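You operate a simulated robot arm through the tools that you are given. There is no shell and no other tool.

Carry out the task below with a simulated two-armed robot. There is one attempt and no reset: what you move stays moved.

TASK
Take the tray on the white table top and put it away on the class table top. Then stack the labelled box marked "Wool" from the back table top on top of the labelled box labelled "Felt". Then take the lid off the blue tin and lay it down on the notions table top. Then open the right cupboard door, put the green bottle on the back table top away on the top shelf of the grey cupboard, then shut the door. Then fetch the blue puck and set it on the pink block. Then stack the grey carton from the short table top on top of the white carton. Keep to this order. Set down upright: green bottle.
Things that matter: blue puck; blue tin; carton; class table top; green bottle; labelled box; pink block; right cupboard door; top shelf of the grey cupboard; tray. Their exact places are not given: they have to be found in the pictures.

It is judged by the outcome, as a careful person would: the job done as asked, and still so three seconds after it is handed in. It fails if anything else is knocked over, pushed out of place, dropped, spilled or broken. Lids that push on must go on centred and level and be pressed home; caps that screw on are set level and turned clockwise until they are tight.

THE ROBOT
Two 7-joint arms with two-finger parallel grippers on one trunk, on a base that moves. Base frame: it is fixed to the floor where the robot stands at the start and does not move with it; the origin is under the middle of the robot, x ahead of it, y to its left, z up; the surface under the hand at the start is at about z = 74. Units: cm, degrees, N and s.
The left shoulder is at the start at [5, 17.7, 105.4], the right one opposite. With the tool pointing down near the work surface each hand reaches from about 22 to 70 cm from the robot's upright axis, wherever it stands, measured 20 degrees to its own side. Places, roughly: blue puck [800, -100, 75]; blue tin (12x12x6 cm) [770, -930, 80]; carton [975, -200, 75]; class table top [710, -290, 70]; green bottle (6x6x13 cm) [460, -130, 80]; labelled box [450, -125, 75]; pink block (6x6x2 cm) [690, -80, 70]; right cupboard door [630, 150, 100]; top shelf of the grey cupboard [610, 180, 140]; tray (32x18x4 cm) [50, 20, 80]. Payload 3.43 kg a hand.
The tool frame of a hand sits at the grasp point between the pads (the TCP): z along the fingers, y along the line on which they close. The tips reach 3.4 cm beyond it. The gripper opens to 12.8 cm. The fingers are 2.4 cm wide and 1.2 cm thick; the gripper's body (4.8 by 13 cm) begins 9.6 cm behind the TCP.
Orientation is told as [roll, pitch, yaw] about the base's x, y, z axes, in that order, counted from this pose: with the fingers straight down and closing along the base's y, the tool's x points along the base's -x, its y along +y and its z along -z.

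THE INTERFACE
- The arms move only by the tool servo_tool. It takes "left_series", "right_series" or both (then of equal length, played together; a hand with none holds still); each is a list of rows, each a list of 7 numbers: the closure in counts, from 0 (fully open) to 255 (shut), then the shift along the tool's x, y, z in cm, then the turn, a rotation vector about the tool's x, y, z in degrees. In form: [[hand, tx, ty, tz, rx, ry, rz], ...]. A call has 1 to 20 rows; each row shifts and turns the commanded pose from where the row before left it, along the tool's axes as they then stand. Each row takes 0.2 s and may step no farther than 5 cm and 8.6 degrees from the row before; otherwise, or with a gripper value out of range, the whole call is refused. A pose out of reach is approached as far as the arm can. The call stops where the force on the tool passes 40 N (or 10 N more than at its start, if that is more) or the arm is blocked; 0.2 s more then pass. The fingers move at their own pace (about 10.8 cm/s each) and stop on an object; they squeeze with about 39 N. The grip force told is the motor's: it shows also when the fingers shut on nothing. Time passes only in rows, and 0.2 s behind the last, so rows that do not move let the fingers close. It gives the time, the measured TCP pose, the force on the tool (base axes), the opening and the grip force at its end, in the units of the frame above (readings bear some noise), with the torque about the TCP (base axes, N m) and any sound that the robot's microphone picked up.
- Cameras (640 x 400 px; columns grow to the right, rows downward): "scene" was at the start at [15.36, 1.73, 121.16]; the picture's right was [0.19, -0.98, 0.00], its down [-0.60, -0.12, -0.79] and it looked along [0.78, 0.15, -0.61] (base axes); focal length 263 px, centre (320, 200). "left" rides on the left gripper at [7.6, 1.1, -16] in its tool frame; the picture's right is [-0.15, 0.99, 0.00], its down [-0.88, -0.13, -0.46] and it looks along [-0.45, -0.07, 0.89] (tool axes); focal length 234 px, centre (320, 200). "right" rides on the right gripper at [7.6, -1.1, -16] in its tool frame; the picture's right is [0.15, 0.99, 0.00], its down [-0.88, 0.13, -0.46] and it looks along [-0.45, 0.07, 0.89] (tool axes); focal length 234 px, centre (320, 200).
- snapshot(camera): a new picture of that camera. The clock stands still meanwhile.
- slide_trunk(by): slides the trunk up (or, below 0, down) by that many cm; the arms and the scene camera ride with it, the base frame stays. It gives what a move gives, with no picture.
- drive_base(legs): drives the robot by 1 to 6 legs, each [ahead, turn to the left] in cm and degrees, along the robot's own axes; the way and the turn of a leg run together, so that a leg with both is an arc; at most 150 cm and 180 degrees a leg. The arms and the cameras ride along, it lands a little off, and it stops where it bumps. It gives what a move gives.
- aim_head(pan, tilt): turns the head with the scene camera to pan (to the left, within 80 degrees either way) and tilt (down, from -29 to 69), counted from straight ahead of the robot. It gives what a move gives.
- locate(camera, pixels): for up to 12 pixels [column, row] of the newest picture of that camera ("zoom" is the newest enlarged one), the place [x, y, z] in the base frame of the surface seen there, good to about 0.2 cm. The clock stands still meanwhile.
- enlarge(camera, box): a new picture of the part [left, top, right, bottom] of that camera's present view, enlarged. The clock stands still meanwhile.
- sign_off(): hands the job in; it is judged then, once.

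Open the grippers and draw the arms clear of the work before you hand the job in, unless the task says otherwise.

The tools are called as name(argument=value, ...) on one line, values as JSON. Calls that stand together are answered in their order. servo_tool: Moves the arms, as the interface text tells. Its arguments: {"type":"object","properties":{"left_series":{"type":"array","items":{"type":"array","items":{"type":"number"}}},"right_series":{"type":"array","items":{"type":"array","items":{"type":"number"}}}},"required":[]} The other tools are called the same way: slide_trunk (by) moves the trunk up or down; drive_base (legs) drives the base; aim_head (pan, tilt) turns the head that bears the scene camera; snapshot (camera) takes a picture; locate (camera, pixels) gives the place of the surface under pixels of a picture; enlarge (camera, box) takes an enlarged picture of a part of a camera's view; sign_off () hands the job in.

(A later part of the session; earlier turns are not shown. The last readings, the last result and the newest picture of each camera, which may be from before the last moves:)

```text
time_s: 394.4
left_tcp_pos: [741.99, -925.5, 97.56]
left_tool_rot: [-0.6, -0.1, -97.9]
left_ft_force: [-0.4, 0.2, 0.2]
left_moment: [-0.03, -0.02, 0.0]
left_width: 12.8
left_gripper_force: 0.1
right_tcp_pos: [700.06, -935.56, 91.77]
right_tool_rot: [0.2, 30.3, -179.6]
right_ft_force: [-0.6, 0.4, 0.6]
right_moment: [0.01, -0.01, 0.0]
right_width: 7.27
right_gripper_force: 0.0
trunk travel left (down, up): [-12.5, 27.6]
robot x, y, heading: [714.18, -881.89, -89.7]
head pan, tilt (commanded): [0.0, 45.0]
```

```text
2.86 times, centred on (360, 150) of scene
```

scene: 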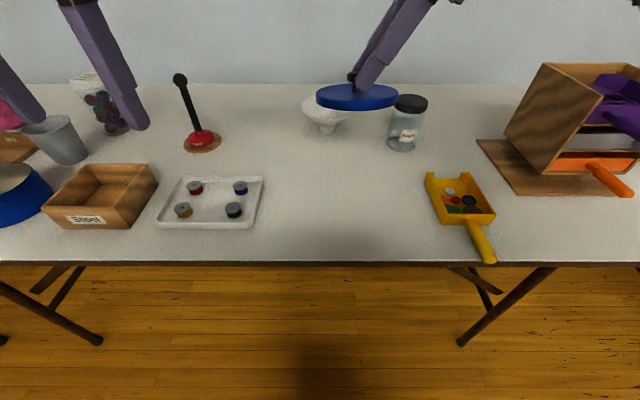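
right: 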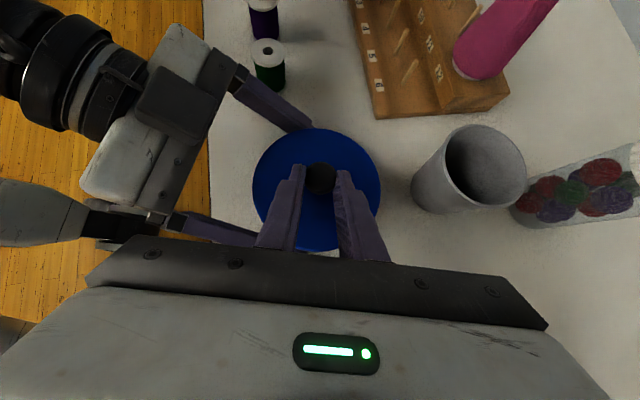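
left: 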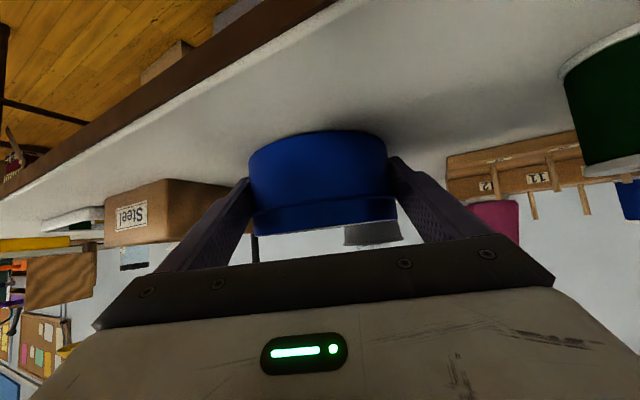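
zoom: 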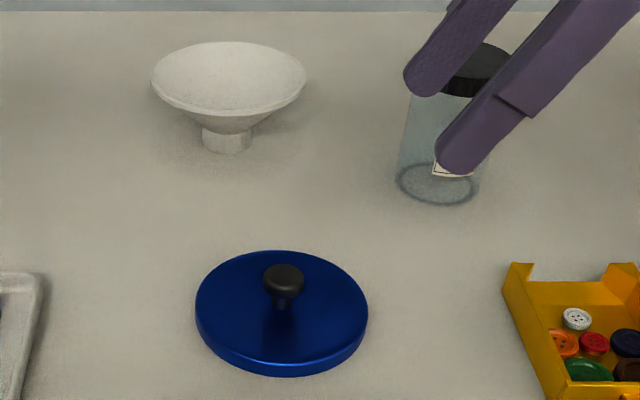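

The lid lies flat on the notions table and the tin stands open: task 3 done. I bring the right hand upright and back to neutral yaw, and raise the trunk.

servo_tool(right_series=[[60, -3, 0, -4, 0, 0, 0], [0, 0, 0, -3, 0, -7.6, 0], [0, 0, 0, 0, 0, -7.6, 0], [0, 0, 0, 0, 0, -7.6, 0], [0, 0, 0, 0, 0, -7.5, 0], [0, 0, 0, 0, 0, 0, -8.4], [0, 0, 0, 0, 0, 0, -8.4], [0, 0, 0, 0, 0, 0, -8.4], [0, 0, 0, 0, 0, 0, -8.4], [0, 0, 0, 0, 0, 0, -8.4], [0, 0, 0, 0, 0, 0, -8.4], [0, 0, 0, 0, 0, 0, -8.4], [0, 0, 0, 0, 0, 0, -8.4], [0, 0, 0, 0, 0, 0, -8.4], [0, 0, 0, 0, 0, 0, -8.4], [0, 0, 0, 0, 0, 0, -5]])

slide_trunk(by=10)

drive_base(legs=[[-15, 0]])

snapshot(camera="scene")

```text
time_s: 397.9
left_tcp_pos: [741.97, -925.57, 97.6]
left_tool_rot: [-0.7, -0.1, -98.0]
left_ft_force: [0.3, -0.2, 0.6]
left_moment: [0.0, 0.02, -0.04]
left_width: 12.79
left_gripper_force: 0.2
right_tcp_pos: [693.88, -935.95, 96.12]
right_tool_rot: [0.0, -0.2, -90.5]
right_ft_force: [0.1, 0.2, 0.4]
right_moment: [0.01, -0.01, 0.01]
right_width: 12.82
right_gripper_force: 0.0
trunk travel left (down, up): [-12.5, 27.6]
robot x, y, heading: [713.96, -881.98, -89.9]
head pan, tilt (commanded): [0.0, 45.0]
```

```text
time_s: 399.2
left_tcp_pos: [741.84, -925.54, 107.53]
left_tool_rot: [-0.7, -0.2, -97.9]
left_ft_force: [-0.1, -0.3, -0.5]
left_moment: [0.0, -0.04, -0.02]
left_width: 12.81
left_gripper_force: 0.0
right_tcp_pos: [693.86, -935.92, 106.17]
right_tool_rot: [0.0, -0.2, -90.7]
right_ft_force: [0.2, -0.2, -0.5]
right_moment: [-0.02, 0.0, -0.01]
right_width: 12.82
right_gripper_force: 0.0
trunk travel left (down, up): [-22.5, 17.6]
robot x, y, heading: [714.07, -881.77, -90.1]
head pan, tilt (commanded): [0.0, 45.0]
```

```text
time_s: 400.6
left_tcp_pos: [741.88, -910.67, 107.62]
left_tool_rot: [-0.7, -0.1, -98.0]
left_ft_force: [-0.1, -0.1, 0.7]
left_moment: [-0.02, -0.03, 0.02]
left_width: 12.81
left_gripper_force: 0.1
right_tcp_pos: [693.84, -921.04, 106.22]
right_tool_rot: [-0.1, -0.2, -90.7]
right_ft_force: [0.1, 0.7, 0.5]
right_moment: [-0.01, 0.05, -0.06]
right_width: 12.79
right_gripper_force: 0.0
trunk travel left (down, up): [-22.5, 17.6]
robot x, y, heading: [714.54, -867.34, -89.8]
head pan, tilt (commanded): [0.0, 45.0]
```

```text
taken
```

scene: 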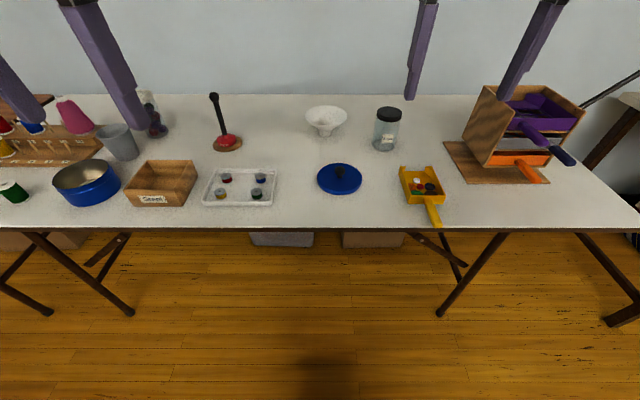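

All good here. I retract the arms a bit, turn right 104° and go back west to (535,-822), then north.

servo_tool(left_series=[[0, 2, 0, 0, 0, 0, 1.5], [0, 2, 0, 0, 0, 0, 1.5], [0, 0, 0, 0, 0, 0, 0]], right_series=[[0, 4, 0, 0, 0, 0, 0], [0, 4, 0, 0, 0, 0, 0], [0, 2, 0, 0, 0, 0, 0]])

drive_base(legs=[[0, -104], [92, 0], [92, 0], [0, -76]])

aim_head(pan=0, tilt=20)

snapshot(camera="scene")

```text
time_s: 401.4
left_tcp_pos: [742.39, -906.89, 107.62]
left_tool_rot: [-0.7, -0.1, -101.0]
left_ft_force: [0.4, 0.0, 0.0]
left_moment: [0.02, -0.03, 0.0]
left_width: 12.82
left_gripper_force: 0.1
right_tcp_pos: [693.74, -910.96, 105.95]
right_tool_rot: [0.0, -0.1, -90.8]
right_ft_force: [1.5, -0.7, -0.5]
right_moment: [0.0, 0.0, -0.02]
right_width: 12.79
right_gripper_force: 0.1
trunk travel left (down, up): [-22.5, 17.6]
robot x, y, heading: [714.29, -866.98, -89.8]
head pan, tilt (commanded): [0.0, 45.0]
```

```text
time_s: 418.5
left_tcp_pos: [507.46, -774.05, 107.59]
left_tool_rot: [-0.6, -0.2, 75.9]
left_ft_force: [0.4, -0.4, -0.9]
left_moment: [0.03, -0.02, 0.03]
left_width: 12.81
left_gripper_force: 0.0
right_tcp_pos: [556.25, -772.47, 105.94]
right_tool_rot: [0.0, -0.3, 86.1]
right_ft_force: [0.1, 0.4, 0.5]
right_moment: [0.06, 0.02, 0.01]
right_width: 12.83
right_gripper_force: 0.1
trunk travel left (down, up): [-22.5, 17.6]
robot x, y, heading: [533.44, -815.27, 87.0]
head pan, tilt (commanded): [0.0, 45.0]
```

```text
time_s: 419.4
left_tcp_pos: [507.29, -774.1, 107.61]
left_tool_rot: [-0.6, -0.1, 75.9]
left_ft_force: [0.5, -0.1, -0.3]
left_moment: [0.0, 0.04, 0.0]
left_width: 12.79
left_gripper_force: 0.0
right_tcp_pos: [556.13, -772.46, 105.84]
right_tool_rot: [0.0, -0.2, 86.1]
right_ft_force: [0.2, 0.1, -1.0]
right_moment: [0.03, 0.01, 0.01]
right_width: 12.8
right_gripper_force: 0.0
trunk travel left (down, up): [-22.5, 17.6]
robot x, y, heading: [533.62, -815.27, 87.1]
head pan, tilt (commanded): [0.0, 20.0]
```

```text
taken
```

scene: 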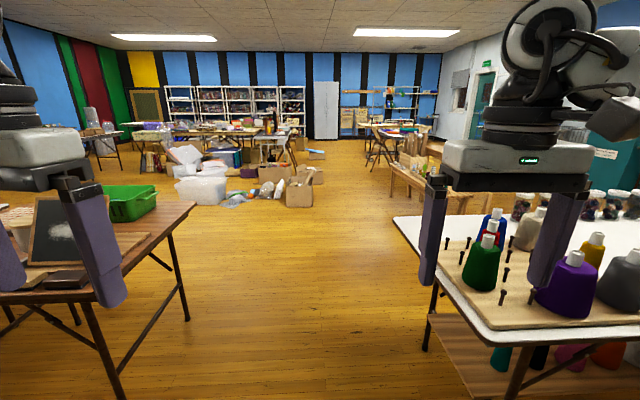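

The way north is clear. I drive 140 cm, then 280 cm at heading ~78.5°.

drive_base(legs=[[140, 0], [0, -8.5], [140, 0], [140, 0]])

snapshot(camera="scene")

```text
time_s: 440.3
left_tcp_pos: [587.25, -355.0, 107.59]
left_tool_rot: [-0.7, -0.2, 64.3]
left_ft_force: [1.1, -0.1, 0.1]
left_moment: [0.02, 0.02, 0.01]
left_width: 12.81
left_gripper_force: 0.2
right_tcp_pos: [635.61, -362.95, 105.9]
right_tool_rot: [0.0, -0.2, 74.6]
right_ft_force: [0.0, -0.2, -0.2]
right_moment: [-0.01, 0.03, 0.01]
right_width: 12.8
right_gripper_force: 0.1
trunk travel left (down, up): [-22.5, 17.6]
robot x, y, heading: [604.57, -400.77, 75.3]
head pan, tilt (commanded): [0.0, 20.0]
```

```text
taken
```

scene: 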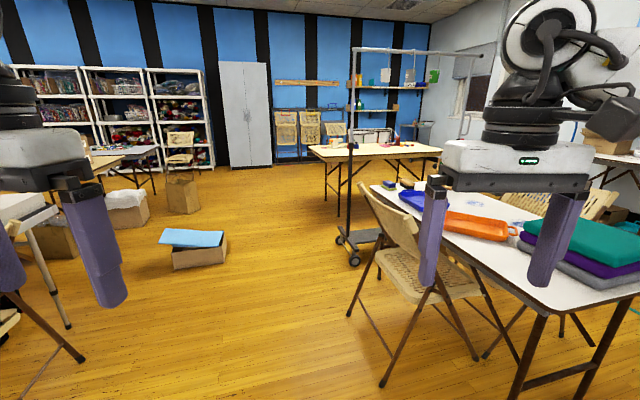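

The tray is as I left it. I turn left 13° and go north 140 cm, then look at the cupboard.

drive_base(legs=[[0, 13.5], [142, 0], [0, -2], [140, 0]])

aim_head(pan=0, tilt=5)

snapshot(camera="scene")

enlarge(camera="scene", box=[220, 60, 420, 310])

```text
time_s: 455.0
left_tcp_pos: [583.9, -82.41, 107.55]
left_tool_rot: [-0.7, -0.1, 77.4]
left_ft_force: [0.3, 0.0, 0.1]
left_moment: [0.03, -0.04, 0.01]
left_width: 12.8
left_gripper_force: 0.1
right_tcp_pos: [632.74, -79.6, 105.86]
right_tool_rot: [0.0, -0.2, 87.5]
right_ft_force: [0.0, 0.8, 1.0]
right_moment: [0.03, 0.04, -0.04]
right_width: 12.81
right_gripper_force: 0.1
trunk travel left (down, up): [-22.5, 17.6]
robot x, y, heading: [611.43, -122.91, 88.6]
head pan, tilt (commanded): [0.0, 20.0]
```

```text
time_s: 455.7
left_tcp_pos: [584.01, -82.52, 107.55]
left_tool_rot: [-0.7, -0.2, 77.3]
left_ft_force: [0.2, 0.5, 0.4]
left_moment: [0.01, -0.01, 0.0]
left_width: 12.81
left_gripper_force: 0.1
right_tcp_pos: [632.68, -79.53, 105.96]
right_tool_rot: [0.0, -0.2, 87.5]
right_ft_force: [0.1, -0.3, -0.1]
right_moment: [0.01, 0.0, 0.04]
right_width: 12.81
right_gripper_force: 0.0
trunk travel left (down, up): [-22.5, 17.6]
robot x, y, heading: [611.49, -122.89, 88.5]
head pan, tilt (commanded): [0.0, 5.0]
```

```text
taken
```

scene: 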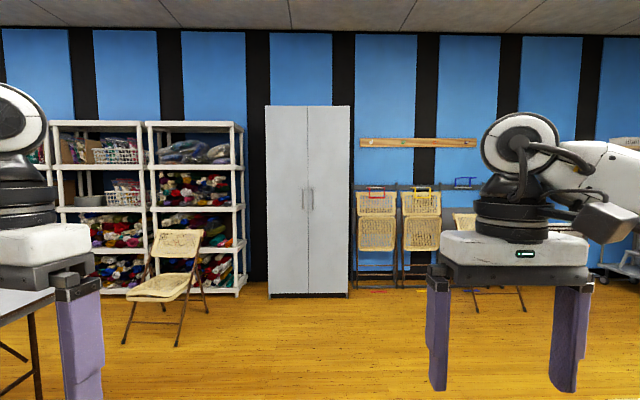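

```text
1.60 times, centred on (320, 185) of scene
```

zoom: 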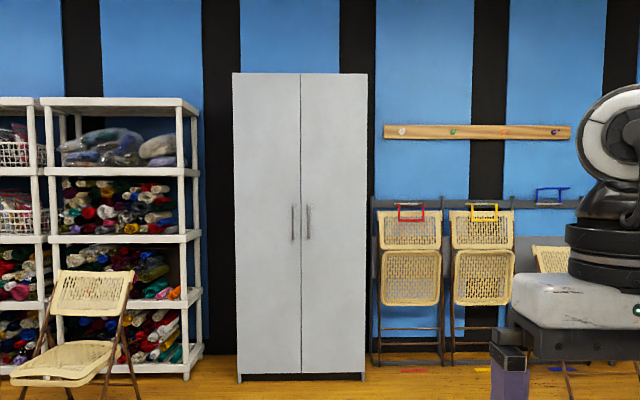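

I locate the cupboard's edges, door seam and handles.

locate(camera="scene", pixels=[[267, 110], [307, 110], [347, 110], [270, 290], [308, 290], [346, 290], [303, 190], [303, 207], [312, 190], [312, 207], [312, 198], [375, 230]])

enlarge(camera="scene", box=[280, 165, 340, 225])

```text
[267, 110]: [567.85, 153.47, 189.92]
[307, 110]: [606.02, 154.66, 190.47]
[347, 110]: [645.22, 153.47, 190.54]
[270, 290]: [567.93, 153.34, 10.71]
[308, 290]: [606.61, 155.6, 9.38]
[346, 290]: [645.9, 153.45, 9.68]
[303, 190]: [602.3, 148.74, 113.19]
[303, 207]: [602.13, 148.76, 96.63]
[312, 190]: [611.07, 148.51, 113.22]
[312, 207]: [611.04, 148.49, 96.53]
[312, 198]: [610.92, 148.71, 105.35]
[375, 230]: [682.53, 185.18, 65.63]
```

```text
6.67 times, centred on (310, 195) of scene
```

zoom: 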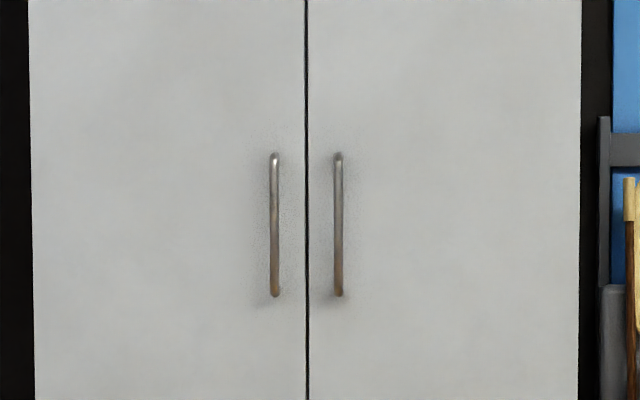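

Right door: handle bar at (611.0,148.6), z 94–116; hinge at x≈646.5. I drive up to about (604,80) facing the cupboard.

drive_base(legs=[[0, 3.6], [100, 0], [100, 0]])

aim_head(pan=0, tilt=15)

snapshot(camera="scene")

```text
time_s: 466.2
left_tcp_pos: [577.91, 118.62, 107.57]
left_tool_rot: [-0.7, -0.3, 79.2]
left_ft_force: [-0.4, 0.1, 0.0]
left_moment: [-0.07, 0.0, 0.0]
left_width: 12.79
left_gripper_force: 0.1
right_tcp_pos: [626.61, 122.91, 105.92]
right_tool_rot: [0.0, -0.3, 89.3]
right_ft_force: [0.2, -0.3, -0.1]
right_moment: [-0.02, -0.03, -0.01]
right_width: 12.79
right_gripper_force: 0.1
trunk travel left (down, up): [-22.5, 17.6]
robot x, y, heading: [606.41, 78.75, 90.4]
head pan, tilt (commanded): [0.0, 5.0]
```

```text
time_s: 466.9
left_tcp_pos: [577.9, 118.49, 107.62]
left_tool_rot: [-0.8, -0.2, 79.2]
left_ft_force: [-0.1, -0.2, 0.4]
left_moment: [0.01, -0.01, -0.03]
left_width: 12.79
left_gripper_force: 0.1
right_tcp_pos: [626.62, 122.9, 105.9]
right_tool_rot: [-0.1, -0.3, 89.4]
right_ft_force: [-0.2, 0.2, -0.5]
right_moment: [-0.03, 0.01, -0.03]
right_width: 12.79
right_gripper_force: 0.0
trunk travel left (down, up): [-22.5, 17.6]
robot x, y, heading: [606.47, 78.62, 90.2]
head pan, tilt (commanded): [0.0, 15.0]
```

```text
taken
```

scene: 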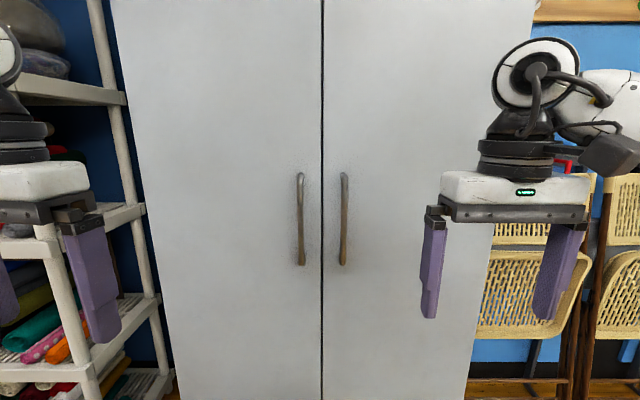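

I extend the right hand 9 cm forward and pitch it 55° toward horizontal for the vertical handle.

servo_tool(right_series=[[175, -3, 0, 0, 0, 0, 0], [175, -3, 0, 0, 0, 0, 0], [175, -3, 0, 0, 0, 0, 0], [175, 0, 0, 0, 0, -7.86, 0], [175, 0, 0, 0, 0, -7.86, 0], [175, 0, 0, 0, 0, -7.86, 0], [175, 0, 0, 0, 0, -7.86, 0], [175, 0, 0, 0, 0, -7.86, 0], [175, 0, 0, 0, 0, -7.86, 0], [175, 0, 0, 0, 0, -7.86, 0], [175, 0, 0, 0, 0, 0, 0]])

snapshot(camera="scene")

snapshot(camera="right")

```text
time_s: 469.4
left_tcp_pos: [578.05, 118.62, 107.61]
left_tool_rot: [-0.8, -0.2, 79.2]
left_ft_force: [-0.3, 0.7, 0.6]
left_moment: [-0.05, 0.01, -0.03]
left_width: 12.82
left_gripper_force: 0.0
right_tcp_pos: [626.7, 131.95, 105.98]
right_tool_rot: [0.2, -55.3, 89.4]
right_ft_force: [0.4, 1.0, 0.0]
right_moment: [0.02, 0.07, -0.02]
right_width: 4.02
right_gripper_force: 0.1
trunk travel left (down, up): [-22.5, 17.6]
robot x, y, heading: [606.37, 78.89, 90.1]
head pan, tilt (commanded): [0.0, 15.0]
```

```text
taken
```

scene: 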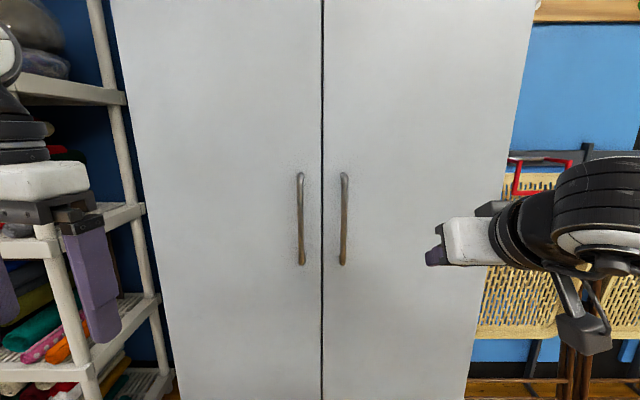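

```text
taken
```

right: 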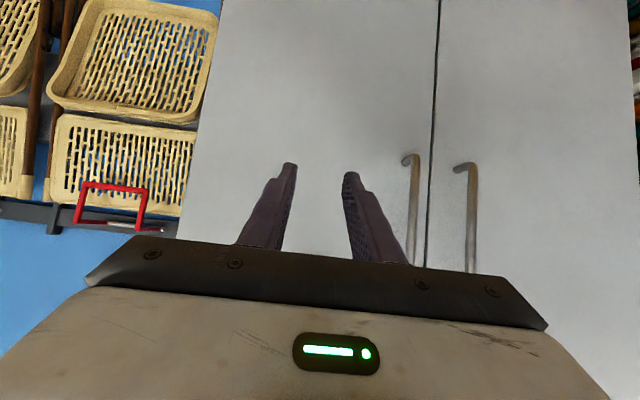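

The posture works. I move the hand sideways in front of the right handle, then forward part of the way.

servo_tool(right_series=[[175, 0, 3.93, 0, 0, 0, 0], [175, 0, 3.93, 0, 0, 0, 0], [175, 0, 3.93, 0, 0, 0, 0], [175, 0, 3.93, 0, 0, 0, 0], [175, -1.73, 0, 2.32, 0, 0, 0], [175, -1.73, 0, 2.32, 0, 0, 0], [175, -1.73, 0, 2.32, 0, 0, 0], [175, 0, 0, 0, 0, 0, 0]])

snapshot(camera="scene")

snapshot(camera="right")

```text
time_s: 471.1
left_tcp_pos: [577.92, 118.52, 107.63]
left_tool_rot: [-0.6, -0.1, 79.3]
left_ft_force: [-0.4, -0.4, 0.1]
left_moment: [0.01, 0.01, -0.01]
left_width: 12.78
left_gripper_force: 0.1
right_tcp_pos: [610.95, 140.9, 106.36]
right_tool_rot: [0.0, -55.2, 89.3]
right_ft_force: [-0.2, 0.8, 0.7]
right_moment: [-0.01, 0.0, 0.02]
right_width: 4.01
right_gripper_force: 0.1
trunk travel left (down, up): [-22.5, 17.6]
robot x, y, heading: [606.72, 78.51, 90.2]
head pan, tilt (commanded): [0.0, 15.0]
```

```text
taken
```

scene: 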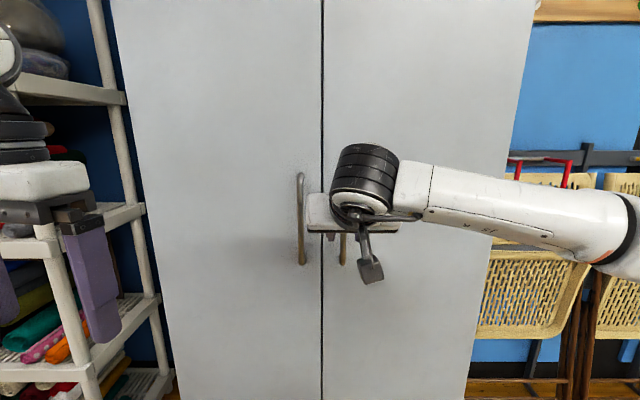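

```text
taken
```

right: 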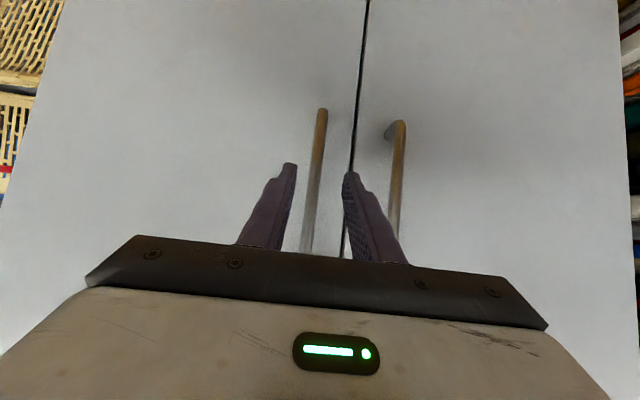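

The right handle lies between the fingers. I go forward 7.2 cm and close on it.

servo_tool(right_series=[[175, -1.08, 0, 1.47, 0, 0, 0], [175, -1.08, 0, 1.47, 0, 0, 0], [175, -1.08, 0, 1.47, 0, 0, 0], [175, -1.0, 0, 1.35, 0, 0, 0], [175, 0, 0, 0, 0, 0, 0], [255, 0, 0, 0, 0, 0, 0], [255, 0, 0, 0, 0, 0, 0], [255, 0, 0, 0, 0, 0, 0]])

snapshot(camera="right")

```text
time_s: 472.9
left_tcp_pos: [578.14, 118.57, 107.58]
left_tool_rot: [-0.7, -0.2, 79.2]
left_ft_force: [0.2, -0.2, 0.8]
left_moment: [-0.03, -0.01, 0.02]
left_width: 12.79
left_gripper_force: 0.1
right_tcp_pos: [611.38, 147.99, 106.44]
right_tool_rot: [0.0, -55.2, 89.2]
right_ft_force: [7.2, 0.4, 1.6]
right_moment: [-0.51, -0.22, -0.09]
right_width: 1.36
right_gripper_force: 44.5
trunk travel left (down, up): [-22.5, 17.6]
robot x, y, heading: [606.27, 78.61, 90.0]
head pan, tilt (commanded): [0.0, 15.0]
```

```text
taken
```

right: 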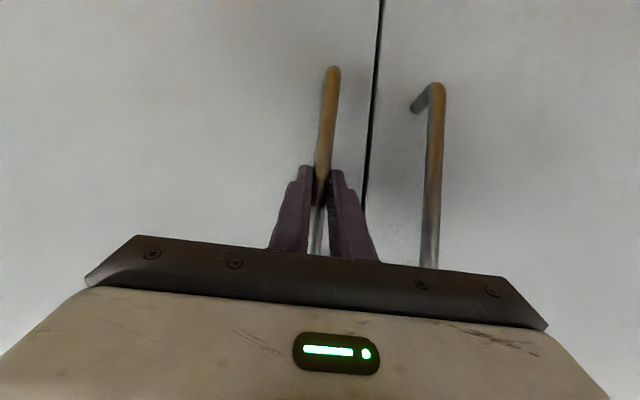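

The handle is gripped. I pull it along the door's arc (hinge at x≈646.5) to about 20°.

servo_tool(right_series=[[255, 0.88, -0.27, -1.27, 0, 0, 0], [255, 0.88, -0.27, -1.27, 0, 0, 0], [255, 0.85, -0.42, -1.23, 0, 0, 0], [255, 0.85, -0.42, -1.23, 0, 0, 0], [255, 0.83, -0.54, -1.2, 0, 0, 0], [255, 0.83, -0.54, -1.2, 0, 0, 0], [255, 0.81, -0.67, -1.17, 0, 0, 0], [255, 0.81, -0.67, -1.17, 0, 0, 0], [255, 0, 0, 0, 0, 0, 0]])

snapshot(camera="scene")

```text
time_s: 474.9
left_tcp_pos: [578.15, 118.7, 107.67]
left_tool_rot: [-0.6, -0.2, 79.2]
left_ft_force: [-0.1, 0.4, -0.1]
left_moment: [0.0, -0.04, -0.01]
left_width: 12.79
left_gripper_force: 0.1
right_tcp_pos: [615.07, 136.14, 106.42]
right_tool_rot: [0.1, -55.1, 89.1]
right_ft_force: [16.2, 8.1, 4.2]
right_moment: [0.29, -0.64, -0.18]
right_width: 1.39
right_gripper_force: 44.4
trunk travel left (down, up): [-22.5, 17.6]
robot x, y, heading: [606.62, 78.82, 90.0]
head pan, tilt (commanded): [0.0, 15.0]
```

```text
taken
```

scene: 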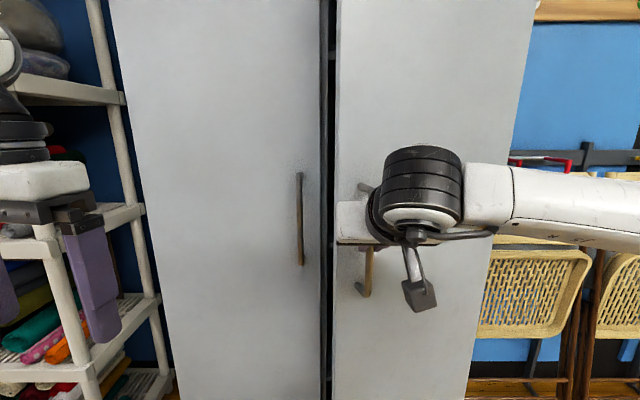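

The door is opening; the door pushes my hand toward +x a bit, so I add some in that direction and continue to about 40°.

servo_tool(right_series=[[255, 0.76, -0.95, -1.1, 0, 0, 0], [255, 0.76, -0.95, -1.1, 0, 0, 0], [255, 0.72, -1.0, -1.04, 0, 0, 0], [255, 0.72, -1.0, -1.04, 0, 0, 0], [255, 0.68, -1.06, -0.98, 0, 0, 0], [255, 0.68, -1.06, -0.98, 0, 0, 0], [255, 0.63, -1.13, -0.91, 0, 0, 0], [255, 0.63, -1.13, -0.91, 0, 0, 0], [255, 0, 0, 0, 0, 0, 0]])

snapshot(camera="scene")

```text
time_s: 476.9
left_tcp_pos: [577.84, 118.5, 107.65]
left_tool_rot: [-0.7, -0.3, 79.2]
left_ft_force: [1.2, -0.7, 0.5]
left_moment: [0.02, 0.01, 0.02]
left_width: 12.8
left_gripper_force: 0.0
right_tcp_pos: [622.66, 125.97, 106.42]
right_tool_rot: [-0.1, -54.9, 89.7]
right_ft_force: [-8.4, -9.0, -8.3]
right_moment: [0.37, -0.27, 0.03]
right_width: 1.35
right_gripper_force: 45.5
trunk travel left (down, up): [-22.5, 17.6]
robot x, y, heading: [606.55, 78.56, 90.5]
head pan, tilt (commanded): [0.0, 15.0]
```

```text
taken
```

scene: 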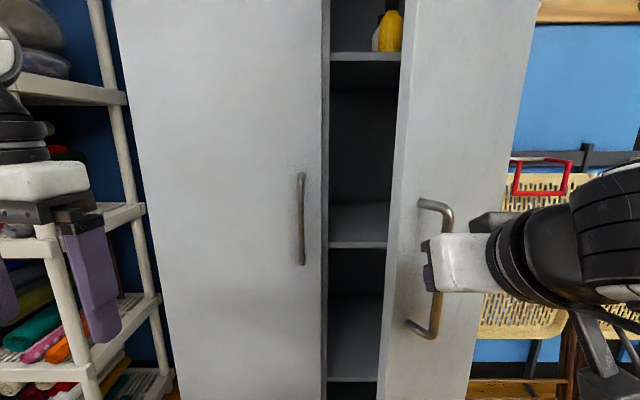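

The door is at ~40° and the shelves are visible. I continue pulling the handle toward ~65°.

servo_tool(right_series=[[255, 0.57, -1.2, -0.82, 0, 0, 0], [255, 0.57, -1.2, -0.82, 0, 0, 0], [255, 0.51, -1.25, -0.73, 0, 0, 0], [255, 0.51, -1.25, -0.73, 0, 0, 0], [255, 0.46, -1.35, -0.65, 0, 0, 0], [255, 0.46, -1.35, -0.65, 0, 0, 0], [255, 0.38, -1.4, -0.55, 0, 0, 0], [255, 0.38, -1.4, -0.55, 0, 0, 0], [255, 0.31, -1.45, -0.45, 0, 0, 0], [255, 0.31, -1.45, -0.45, 0, 0, 0], [255, 0, 0, 0, 0, 0, 0]])

snapshot(camera="scene")

```text
time_s: 478.8
left_tcp_pos: [577.97, 118.45, 107.56]
left_tool_rot: [-0.7, -0.2, 79.1]
left_ft_force: [0.1, 0.0, 0.1]
left_moment: [-0.01, -0.01, 0.0]
left_width: 12.82
left_gripper_force: 0.0
right_tcp_pos: [632.98, 119.59, 106.55]
right_tool_rot: [-0.5, -53.9, 90.3]
right_ft_force: [-2.5, -7.7, -0.8]
right_moment: [0.78, 0.06, -0.15]
right_width: 1.38
right_gripper_force: 45.4
right hand out of reach, approached as far as the arm can: row 7, 9
trunk travel left (down, up): [-22.5, 17.6]
robot x, y, heading: [606.33, 79.0, 90.4]
head pan, tilt (commanded): [0.0, 15.0]
stopped in row 9 (right hand): the force on the tool passed its limit at 41 N (the readings are from after the stop); the commanded pose is now the measured one
```

```text
taken
```

scene: 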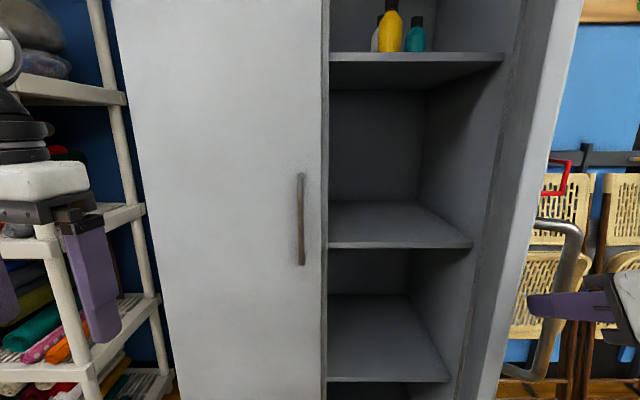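

The door is near 65°. I release the handle and withdraw the hand.

servo_tool(right_series=[[200, 0, 0, 0, 0, 0, 0], [150, 0, 0, 0, 0, 0, 0], [120, 0, 0, 0, 0, 0, 0], [120, 1.14, 0, -1.64, 0, 0, 0], [120, 1.14, 0, -1.64, 0, 0, 0], [120, 1.14, 0, -1.64, 0, 0, 0], [120, 0, 0, 0, 0, 0, 0]])

snapshot(camera="scene")

locate(camera="scene", pixels=[[500, 390], [510, 250], [540, 100], [560, 250], [330, 57], [500, 57], [420, 57], [390, 40], [415, 45], [330, 245], [475, 245], [378, 35]])

```text
time_s: 480.4
left_tcp_pos: [577.92, 118.51, 107.63]
left_tool_rot: [-0.6, -0.3, 79.2]
left_ft_force: [0.0, -0.2, -0.6]
left_moment: [-0.01, -0.01, 0.0]
left_width: 12.83
left_gripper_force: 0.0
right_tcp_pos: [633.49, 116.39, 109.68]
right_tool_rot: [-0.4, -53.6, 90.2]
right_ft_force: [0.3, 0.4, 0.0]
right_moment: [0.02, 0.01, -0.01]
right_width: 6.78
right_gripper_force: 0.1
right hand out of reach, approached as far as the arm can: row 4, 5, 6
trunk travel left (down, up): [-22.5, 17.6]
robot x, y, heading: [606.55, 79.01, 90.3]
head pan, tilt (commanded): [0.0, 15.0]
```

```text
taken
```

scene: 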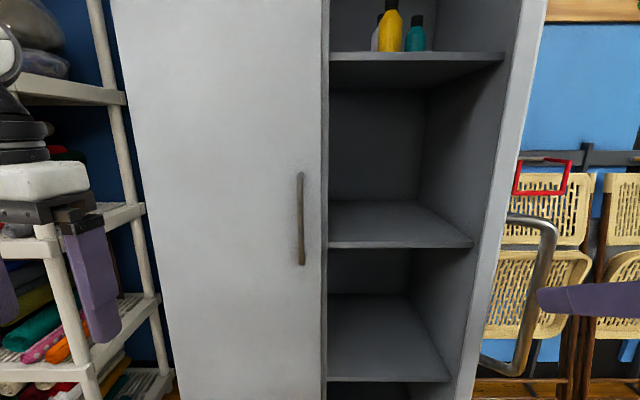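

```text
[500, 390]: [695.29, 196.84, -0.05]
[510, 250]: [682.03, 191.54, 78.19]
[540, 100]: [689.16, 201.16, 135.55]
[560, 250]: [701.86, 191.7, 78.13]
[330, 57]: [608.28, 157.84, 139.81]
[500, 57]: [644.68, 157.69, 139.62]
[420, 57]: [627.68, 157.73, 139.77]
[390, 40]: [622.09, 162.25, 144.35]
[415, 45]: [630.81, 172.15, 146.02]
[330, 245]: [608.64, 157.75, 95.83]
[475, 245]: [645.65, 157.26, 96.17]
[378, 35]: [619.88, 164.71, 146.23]
```

Release is clean. The top shelf surface is at z≈139.8 (x 608–645, y≥158), with yellow, white and teal bottles. I turn the right hand upright, then clockwise, to push the door wider from inside.

servo_tool(right_series=[[255, 0, 0, 0, 0, 7.7, 0], [255, 0, 0, 0, 0, 7.7, 0], [255, 0, 0, 0, 0, 7.7, 0], [255, 0, 0, 0, 0, 7.7, 0], [255, 0, 0, 0, 0, 7.7, 0], [255, 0, 0, 0, 0, 7.7, 0], [255, 0, 0, 0, 0, 7.4, 0], [255, 3, 0, 0, 0, 0, 0], [255, 3, 0, 0, 0, 0, 0], [255, 0, 0, 0, 0, 0, 0]])

servo_tool(right_series=[[255, 0, 0, 0, 0, 0, 8.2], [255, 0, 0, 0, 0, 0, 8.2], [255, 0, 0, 0, 0, 0, 8.2], [255, 0, 0, 0, 0, 0, 8.2], [255, 0, 0, 0, 0, 0, 8.2], [255, 0, 0, 0, 0, 0, 8.2], [255, 0, 0, 0, 0, 0, 8.2], [255, 0, 0, 0, 0, 0, 8.2], [255, 0, 0, 0, 0, 0, 8.2], [255, 0, 0, 0, 0, 0, 8.2], [255, 0, 0, 0, 0, 0, 8.0], [255, 0, 0, 0, 0, 0, 0]])

snapshot(camera="scene")

```text
time_s: 482.6
left_tcp_pos: [578.0, 118.56, 107.63]
left_tool_rot: [-0.7, -0.2, 79.1]
left_ft_force: [0.5, -0.3, 0.1]
left_moment: [0.0, -0.01, -0.01]
left_width: 12.81
left_gripper_force: 0.1
right_tcp_pos: [633.39, 110.26, 109.59]
right_tool_rot: [-0.2, -0.3, 89.9]
right_ft_force: [0.4, 0.1, 0.4]
right_moment: [0.0, 0.0, -0.03]
right_width: 0.0
right_gripper_force: 33.0
trunk travel left (down, up): [-22.5, 17.6]
robot x, y, heading: [606.56, 78.52, 90.2]
head pan, tilt (commanded): [0.0, 15.0]
```

```text
time_s: 485.2
left_tcp_pos: [577.96, 118.59, 107.68]
left_tool_rot: [-0.7, -0.2, 79.1]
left_ft_force: [0.2, 0.3, -0.4]
left_moment: [0.0, -0.02, 0.01]
left_width: 12.82
left_gripper_force: 0.1
right_tcp_pos: [633.53, 110.29, 109.52]
right_tool_rot: [0.3, -0.2, -0.1]
right_ft_force: [0.0, 0.2, 0.0]
right_moment: [0.01, -0.04, -0.02]
right_width: 0.0
right_gripper_force: 33.6
trunk travel left (down, up): [-22.5, 17.6]
robot x, y, heading: [606.42, 78.53, 90.1]
head pan, tilt (commanded): [0.0, 15.0]
```

```text
taken
```

scene: 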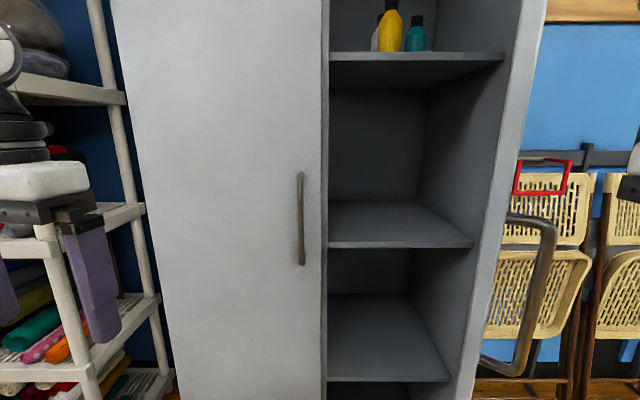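

Yaw is ~0 now. I go around the door's free edge: back 3 cm, left 22 cm, then forward to y≈123.

servo_tool(right_series=[[255, 0, -3, 0, 0, 0, 0], [255, 4.4, 0, 0, 0, 0, 0], [255, 4.4, 0, 0, 0, 0, 0], [255, 4.4, 0, 0, 0, 0, 0], [255, 4.4, 0, 0, 0, 0, 0], [255, 4.4, 0, 0, 0, 0, 0], [255, 0, 4, 0, 0, 0, 0], [255, 0, 4, 0, 0, 0, 0], [255, 0, 4, 0, 0, 0, 0], [255, 0, 4, 0, 0, 0, 0], [255, 0, 0, 0, 0, 0, 0]])

snapshot(camera="scene")

```text
time_s: 487.6
left_tcp_pos: [577.76, 118.11, 107.63]
left_tool_rot: [-0.7, -0.4, 79.2]
left_ft_force: [0.0, 1.0, -0.1]
left_moment: [0.01, 0.03, 0.0]
left_width: 12.81
left_gripper_force: 0.1
right_tcp_pos: [611.25, 123.08, 109.7]
right_tool_rot: [0.5, -0.4, 0.2]
right_ft_force: [-0.9, 0.2, 0.1]
right_moment: [0.03, -0.01, -0.01]
right_width: 0.01
right_gripper_force: 33.3
trunk travel left (down, up): [-22.5, 17.6]
robot x, y, heading: [606.14, 79.0, 90.2]
head pan, tilt (commanded): [0.0, 15.0]
```

```text
taken
```

scene: 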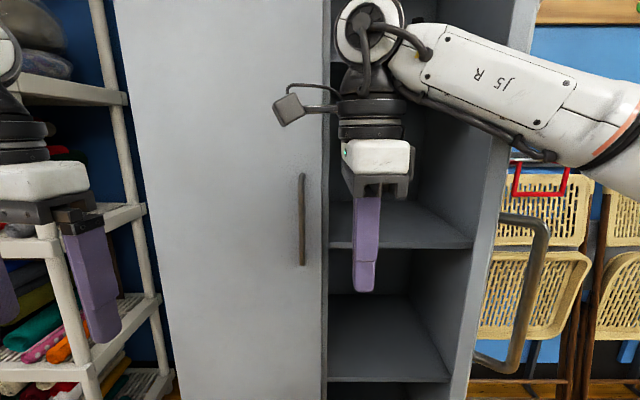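

The right forearm would jam against the door edge from here. I retract it; I'll reposition further right so that the left hand can push the door wide from inside.

servo_tool(right_series=[[255, 0, -4, 0, 0, 0, 0], [255, 0, -4, 0, 0, 0, 0], [255, 0, -4, 0, 0, 0, 0], [255, 0, -4, 0, 0, 0, 0], [255, 0, -3, 0, 0, 0, 0], [255, -4, 0, 0, 0, 0, 0], [255, -4, 0, 0, 0, 0, 0], [255, -4, 0, 0, 0, 0, 0], [255, -4, 0, 0, 0, 0, 0], [255, 0, 0, 0, 0, 0, 0]])

servo_tool(right_series=[[255, 0, 0, 0, 0, 0, -8.2], [255, 0, 0, 0, 0, 0, -8.2], [255, 0, 0, 0, 0, 0, -8.2], [255, 0, 0, 0, 0, 0, -8.2], [255, 0, 0, 0, 0, 0, -8.2], [255, 0, 0, 0, 0, 0, -8.2], [255, 0, 0, 0, 0, 0, -8.2], [255, 0, 0, 0, 0, 0, -8.2], [255, 0, 0, 0, 0, 0, -8.2], [255, 0, 0, 0, 0, 0, -8.2], [255, 0, 0, 0, 0, 0, -8.0], [255, 0, 0, 0, 0, 0, 0]])

drive_base(legs=[[-38, 0], [0, -70], [49, 0], [0, 70]])

snapshot(camera="scene")

```text
time_s: 489.8
left_tcp_pos: [577.99, 118.52, 107.6]
left_tool_rot: [-0.7, -0.2, 79.1]
left_ft_force: [0.3, -0.3, -0.5]
left_moment: [0.02, -0.02, 0.0]
left_width: 12.78
left_gripper_force: 0.1
right_tcp_pos: [627.79, 104.1, 109.57]
right_tool_rot: [0.3, -0.2, -0.2]
right_ft_force: [0.4, -0.2, -0.3]
right_moment: [0.0, 0.02, 0.0]
right_width: 0.01
right_gripper_force: 32.8
trunk travel left (down, up): [-22.5, 17.6]
robot x, y, heading: [606.43, 78.86, 90.4]
head pan, tilt (commanded): [0.0, 15.0]
```

```text
time_s: 492.4
left_tcp_pos: [578.0, 118.52, 107.62]
left_tool_rot: [-0.6, -0.2, 79.1]
left_ft_force: [-0.3, 0.2, -0.6]
left_moment: [-0.01, -0.02, -0.03]
left_width: 12.8
left_gripper_force: 0.2
right_tcp_pos: [627.42, 104.31, 109.53]
right_tool_rot: [-0.2, -0.4, 90.0]
right_ft_force: [-0.2, -0.1, -0.5]
right_moment: [-0.03, 0.01, 0.0]
right_width: 0.03
right_gripper_force: 33.1
trunk travel left (down, up): [-22.5, 17.6]
robot x, y, heading: [606.31, 78.82, 90.3]
head pan, tilt (commanded): [0.0, 15.0]
```

```text
time_s: 503.3
left_tcp_pos: [625.4, 98.05, 107.63]
left_tool_rot: [-0.7, -0.2, 77.1]
left_ft_force: [-0.2, -0.4, -0.4]
left_moment: [0.01, -0.01, -0.04]
left_width: 12.79
left_gripper_force: 0.1
right_tcp_pos: [674.42, 82.17, 109.55]
right_tool_rot: [-0.2, -0.3, 87.8]
right_ft_force: [0.3, -0.2, -0.7]
right_moment: [-0.02, -0.01, -0.02]
right_width: 0.01
right_gripper_force: 33.1
trunk travel left (down, up): [-22.5, 17.6]
robot x, y, heading: [652.38, 57.14, 88.0]
head pan, tilt (commanded): [0.0, 15.0]
```

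```text
taken
```

scene: 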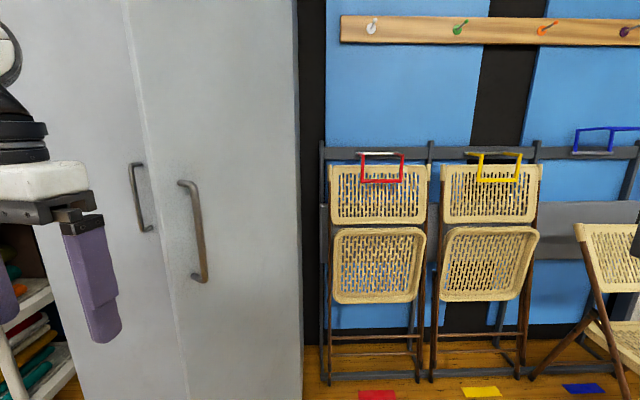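

I check the door's angle from here.

locate(camera="scene", pixels=[[145, 100], [200, 100], [290, 100], [180, 350], [290, 350], [195, 230], [140, 200], [110, 100], [60, 100], [160, 240]])

aim_head(pan=25, tilt=15)

snapshot(camera="scene")

```text
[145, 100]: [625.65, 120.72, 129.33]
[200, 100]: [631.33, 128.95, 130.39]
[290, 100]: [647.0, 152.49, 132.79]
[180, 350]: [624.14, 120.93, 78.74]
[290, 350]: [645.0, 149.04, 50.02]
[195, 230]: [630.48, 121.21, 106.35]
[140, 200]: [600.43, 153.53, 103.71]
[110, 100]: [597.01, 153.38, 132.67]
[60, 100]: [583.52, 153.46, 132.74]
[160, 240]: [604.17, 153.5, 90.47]
```

```text
time_s: 504.2
left_tcp_pos: [625.46, 98.21, 107.55]
left_tool_rot: [-0.6, -0.2, 77.1]
left_ft_force: [0.1, -0.8, 0.2]
left_moment: [-0.03, 0.0, -0.04]
left_width: 12.81
left_gripper_force: 0.1
right_tcp_pos: [674.32, 82.04, 109.52]
right_tool_rot: [-0.2, -0.3, 87.8]
right_ft_force: [-0.2, -0.4, -0.8]
right_moment: [0.01, 0.01, -0.01]
right_width: 0.0
right_gripper_force: 33.0
trunk travel left (down, up): [-22.5, 17.6]
robot x, y, heading: [652.69, 57.24, 88.2]
head pan, tilt (commanded): [25.0, 15.0]
```

```text
taken
```

scene: 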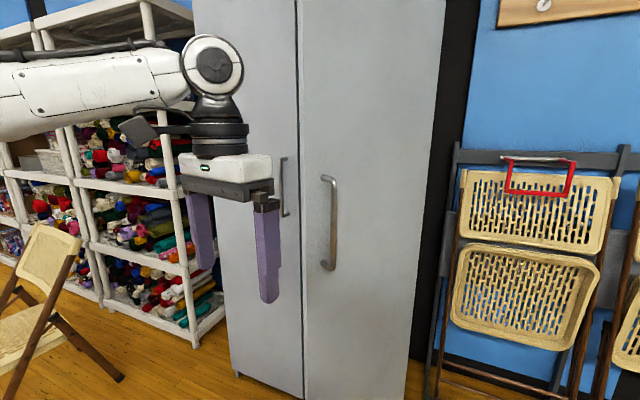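

The door stands at ~55°. I move the left hand further left, close it and turn it 90° so that it is slim, then drive 18 cm closer.

servo_tool(left_series=[[255, 0, 4, 0, 0, 0, 0], [255, 0, 4, 0, 0, 0, 0], [255, 0, 4, 0, 0, 0, 0], [255, 0, 4, 0, 0, 0, 0], [255, 0, 0, 0, 0, 0, -8.4], [255, 0, 0, 0, 0, 0, -8.4], [255, 0, 0, 0, 0, 0, -8.4], [255, 0, 0, 0, 0, 0, -8.4], [255, 0, 0, 0, 0, 0, -8.4], [255, 0, 0, 0, 0, 0, -8.4], [255, 0, 0, 0, 0, 0, -8.4], [255, 0, 0, 0, 0, 0, -8.4], [255, 0, 0, 0, 0, 0, -8.4], [255, 0, 0, 0, 0, 0, -8.4], [255, 0, 0, 0, 0, 0, -8.4], [255, 0, 0, 0, 0, 0, 0]])

drive_base(legs=[[18, 0]])

snapshot(camera="scene")

```text
time_s: 507.6
left_tcp_pos: [609.79, 101.74, 107.39]
left_tool_rot: [-0.1, 0.7, 169.6]
left_ft_force: [0.4, -0.1, 0.0]
left_moment: [-0.01, 0.0, -0.03]
left_width: 0.0
left_gripper_force: 32.9
right_tcp_pos: [674.35, 82.08, 109.53]
right_tool_rot: [-0.2, -0.4, 87.8]
right_ft_force: [0.0, 0.1, 0.3]
right_moment: [-0.02, -0.02, 0.01]
right_width: 0.0
right_gripper_force: 33.2
trunk travel left (down, up): [-22.5, 17.6]
robot x, y, heading: [652.5, 57.62, 88.4]
head pan, tilt (commanded): [25.0, 15.0]
```

```text
time_s: 509.1
left_tcp_pos: [610.36, 119.6, 107.37]
left_tool_rot: [-0.1, 0.8, 169.5]
left_ft_force: [-0.3, -0.1, -0.3]
left_moment: [-0.02, 0.0, 0.03]
left_width: 0.02
left_gripper_force: 32.8
right_tcp_pos: [674.93, 100.0, 109.45]
right_tool_rot: [-0.2, -0.2, 87.8]
right_ft_force: [0.2, 0.2, 0.7]
right_moment: [-0.04, 0.05, 0.01]
right_width: 0.01
right_gripper_force: 32.8
trunk travel left (down, up): [-22.5, 17.6]
robot x, y, heading: [653.07, 75.22, 88.5]
head pan, tilt (commanded): [25.0, 15.0]
```

```text
taken
```

scene: 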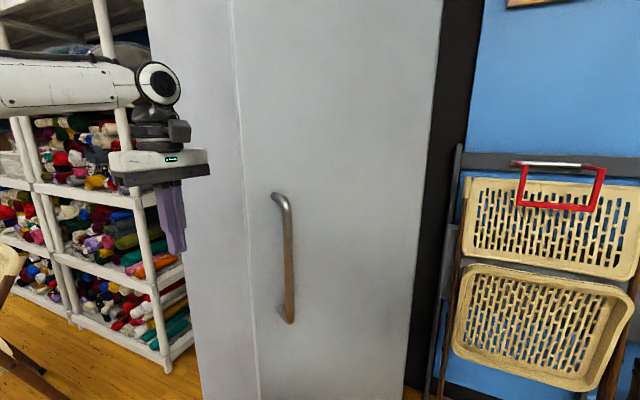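

The left hand is left of the door edge. I move it forward 8 cm behind the door edge, then push to the right slowly.

servo_tool(left_series=[[255, -0.73, -3.93, 0, 0, 0, 0], [255, -0.73, -3.93, 0, 0, 0, 0], [255, 2.46, -0.46, 0, 0, 0, 0], [255, 2.46, -0.46, 0, 0, 0, 0], [255, 2.46, -0.46, 0, 0, 0, 0], [255, 2.46, -0.46, 0, 0, 0, 0], [255, 2.46, -0.46, 0, 0, 0, 0], [255, 2.46, -0.46, 0, 0, 0, 0], [255, 2.46, -0.46, 0, 0, 0, 0], [255, 2.46, -0.46, 0, 0, 0, 0], [255, 0, 0, 0, 0, 0, 0]])

snapshot(camera="scene")

```text
time_s: 511.5
left_tcp_pos: [630.24, 127.64, 107.6]
left_tool_rot: [-0.2, 0.6, 169.8]
left_ft_force: [0.0, -0.8, 0.0]
left_moment: [-0.02, 0.03, -0.01]
left_width: 0.0
left_gripper_force: 33.6
right_tcp_pos: [675.01, 99.98, 109.41]
right_tool_rot: [-0.2, -0.3, 87.8]
right_ft_force: [0.8, -0.1, 0.2]
right_moment: [0.03, -0.02, 0.01]
right_width: 0.0
right_gripper_force: 33.1
trunk travel left (down, up): [-22.5, 17.6]
robot x, y, heading: [652.97, 75.45, 88.1]
head pan, tilt (commanded): [25.0, 15.0]
```

```text
taken
```

scene: 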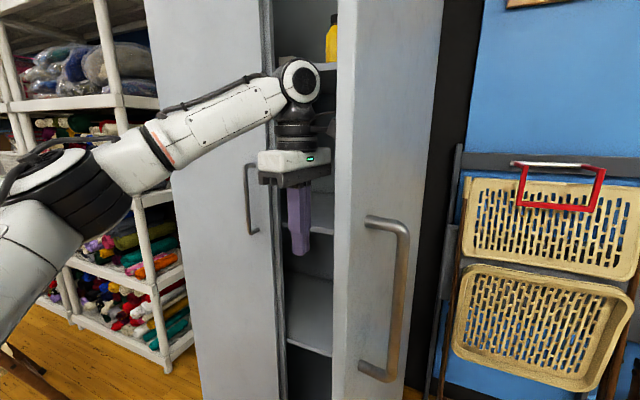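

The door swings open further. I continue pushing right.

servo_tool(left_series=[[255, 2.46, -0.46, 0, 0, 0, 0], [255, 2.46, -0.46, 0, 0, 0, 0], [255, 2.46, -0.46, 0, 0, 0, 0], [255, 2.46, -0.46, 0, 0, 0, 0], [255, 2.46, -0.46, 0, 0, 0, 0], [255, 2.46, -0.46, 0, 0, 0, 0], [255, 0, 0, 0, 0, 0, 0]])

snapshot(camera="scene")

```text
time_s: 513.1
left_tcp_pos: [636.85, 121.46, 107.18]
left_tool_rot: [-0.1, 0.8, 169.4]
left_ft_force: [0.6, 0.3, -0.1]
left_moment: [0.03, -0.01, -0.01]
left_width: 0.02
left_gripper_force: 32.5
left hand out of reach, approached as far as the arm can: row 1, 2, 3, 4, 5, 6
right_tcp_pos: [675.01, 100.08, 109.64]
right_tool_rot: [-0.2, -0.3, 87.8]
right_ft_force: [0.7, 0.4, -0.4]
right_moment: [-0.01, -0.01, 0.03]
right_width: 0.0
right_gripper_force: 33.5
trunk travel left (down, up): [-22.5, 17.6]
robot x, y, heading: [653.2, 75.46, 88.1]
head pan, tilt (commanded): [25.0, 15.0]
```

```text
taken
```

scene: 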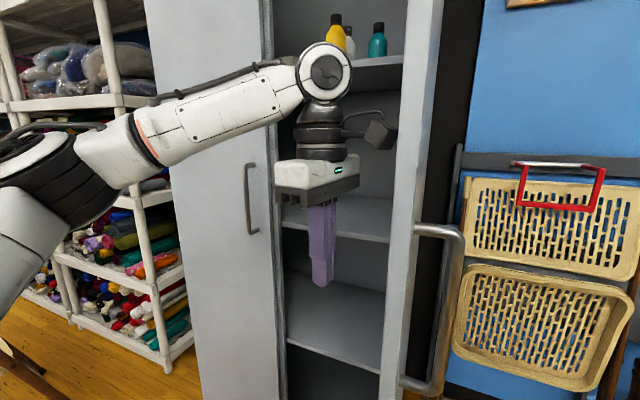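

The door is now open about 95°. I retract the left hand, turn it forward again, and will use it (pitched) to inspect the top shelf and test the reach there.

servo_tool(left_series=[[255, 0.9, 4.9, 0, 0, 0, 0], [255, 0.9, 4.9, 0, 0, 0, 0], [255, -2, 2, 0, 0, 0, 0], [255, 0, 0, 0, 0, 0, 8.15], [255, 0, 0, 0, 0, 0, 8.15], [255, 0, 0, 0, 0, 0, 8.15], [255, 0, 0, 0, 0, 0, 8.15], [255, 0, 0, 0, 0, 0, 8.15], [255, 0, 0, 0, 0, 0, 8.15], [255, 0, 0, 0, 0, 0, 8.15], [255, 0, 0, 0, 0, 0, 8.15], [255, 0, 0, 0, 0, 0, 8.15], [255, 0, 0, 0, 0, 0, 8.15], [255, 0, 0, 0, 0, 0, 0]])

slide_trunk(by=17.4)

snapshot(camera="scene")

```text
time_s: 516.1
left_tcp_pos: [634.32, 110.03, 106.92]
left_tool_rot: [-0.7, 0.0, 87.9]
left_ft_force: [-0.2, -0.8, 0.2]
left_moment: [0.0, 0.01, -0.03]
left_width: 0.0
left_gripper_force: 33.4
right_tcp_pos: [674.89, 100.04, 109.51]
right_tool_rot: [-0.2, -0.3, 87.9]
right_ft_force: [0.2, 0.0, -0.3]
right_moment: [0.01, 0.01, 0.01]
right_width: 0.0
right_gripper_force: 33.2
trunk travel left (down, up): [-22.5, 17.6]
robot x, y, heading: [652.83, 75.22, 88.1]
head pan, tilt (commanded): [25.0, 15.0]
```

```text
time_s: 518.0
left_tcp_pos: [634.49, 110.09, 124.32]
left_tool_rot: [-0.8, 0.0, 87.9]
left_ft_force: [-0.4, 0.1, 0.4]
left_moment: [-0.02, 0.04, 0.0]
left_width: 0.0
left_gripper_force: 32.9
right_tcp_pos: [675.03, 99.88, 126.75]
right_tool_rot: [-0.2, -0.3, 87.7]
right_ft_force: [0.0, -0.6, 0.2]
right_moment: [-0.01, 0.01, -0.01]
right_width: 0.01
right_gripper_force: 33.0
trunk travel left (down, up): [-39.9, 0.2]
robot x, y, heading: [652.9, 75.06, 88.1]
head pan, tilt (commanded): [25.0, 15.0]
```

```text
taken
```

scene: 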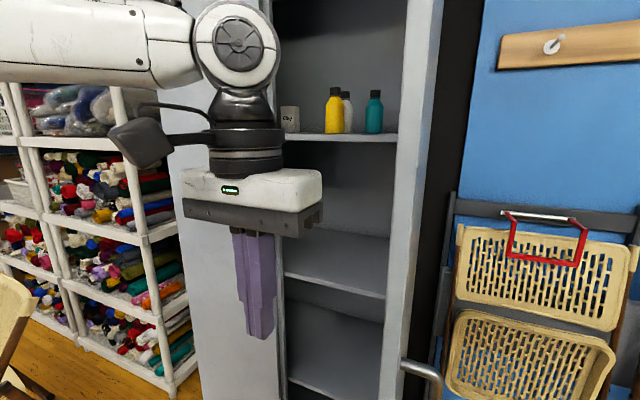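

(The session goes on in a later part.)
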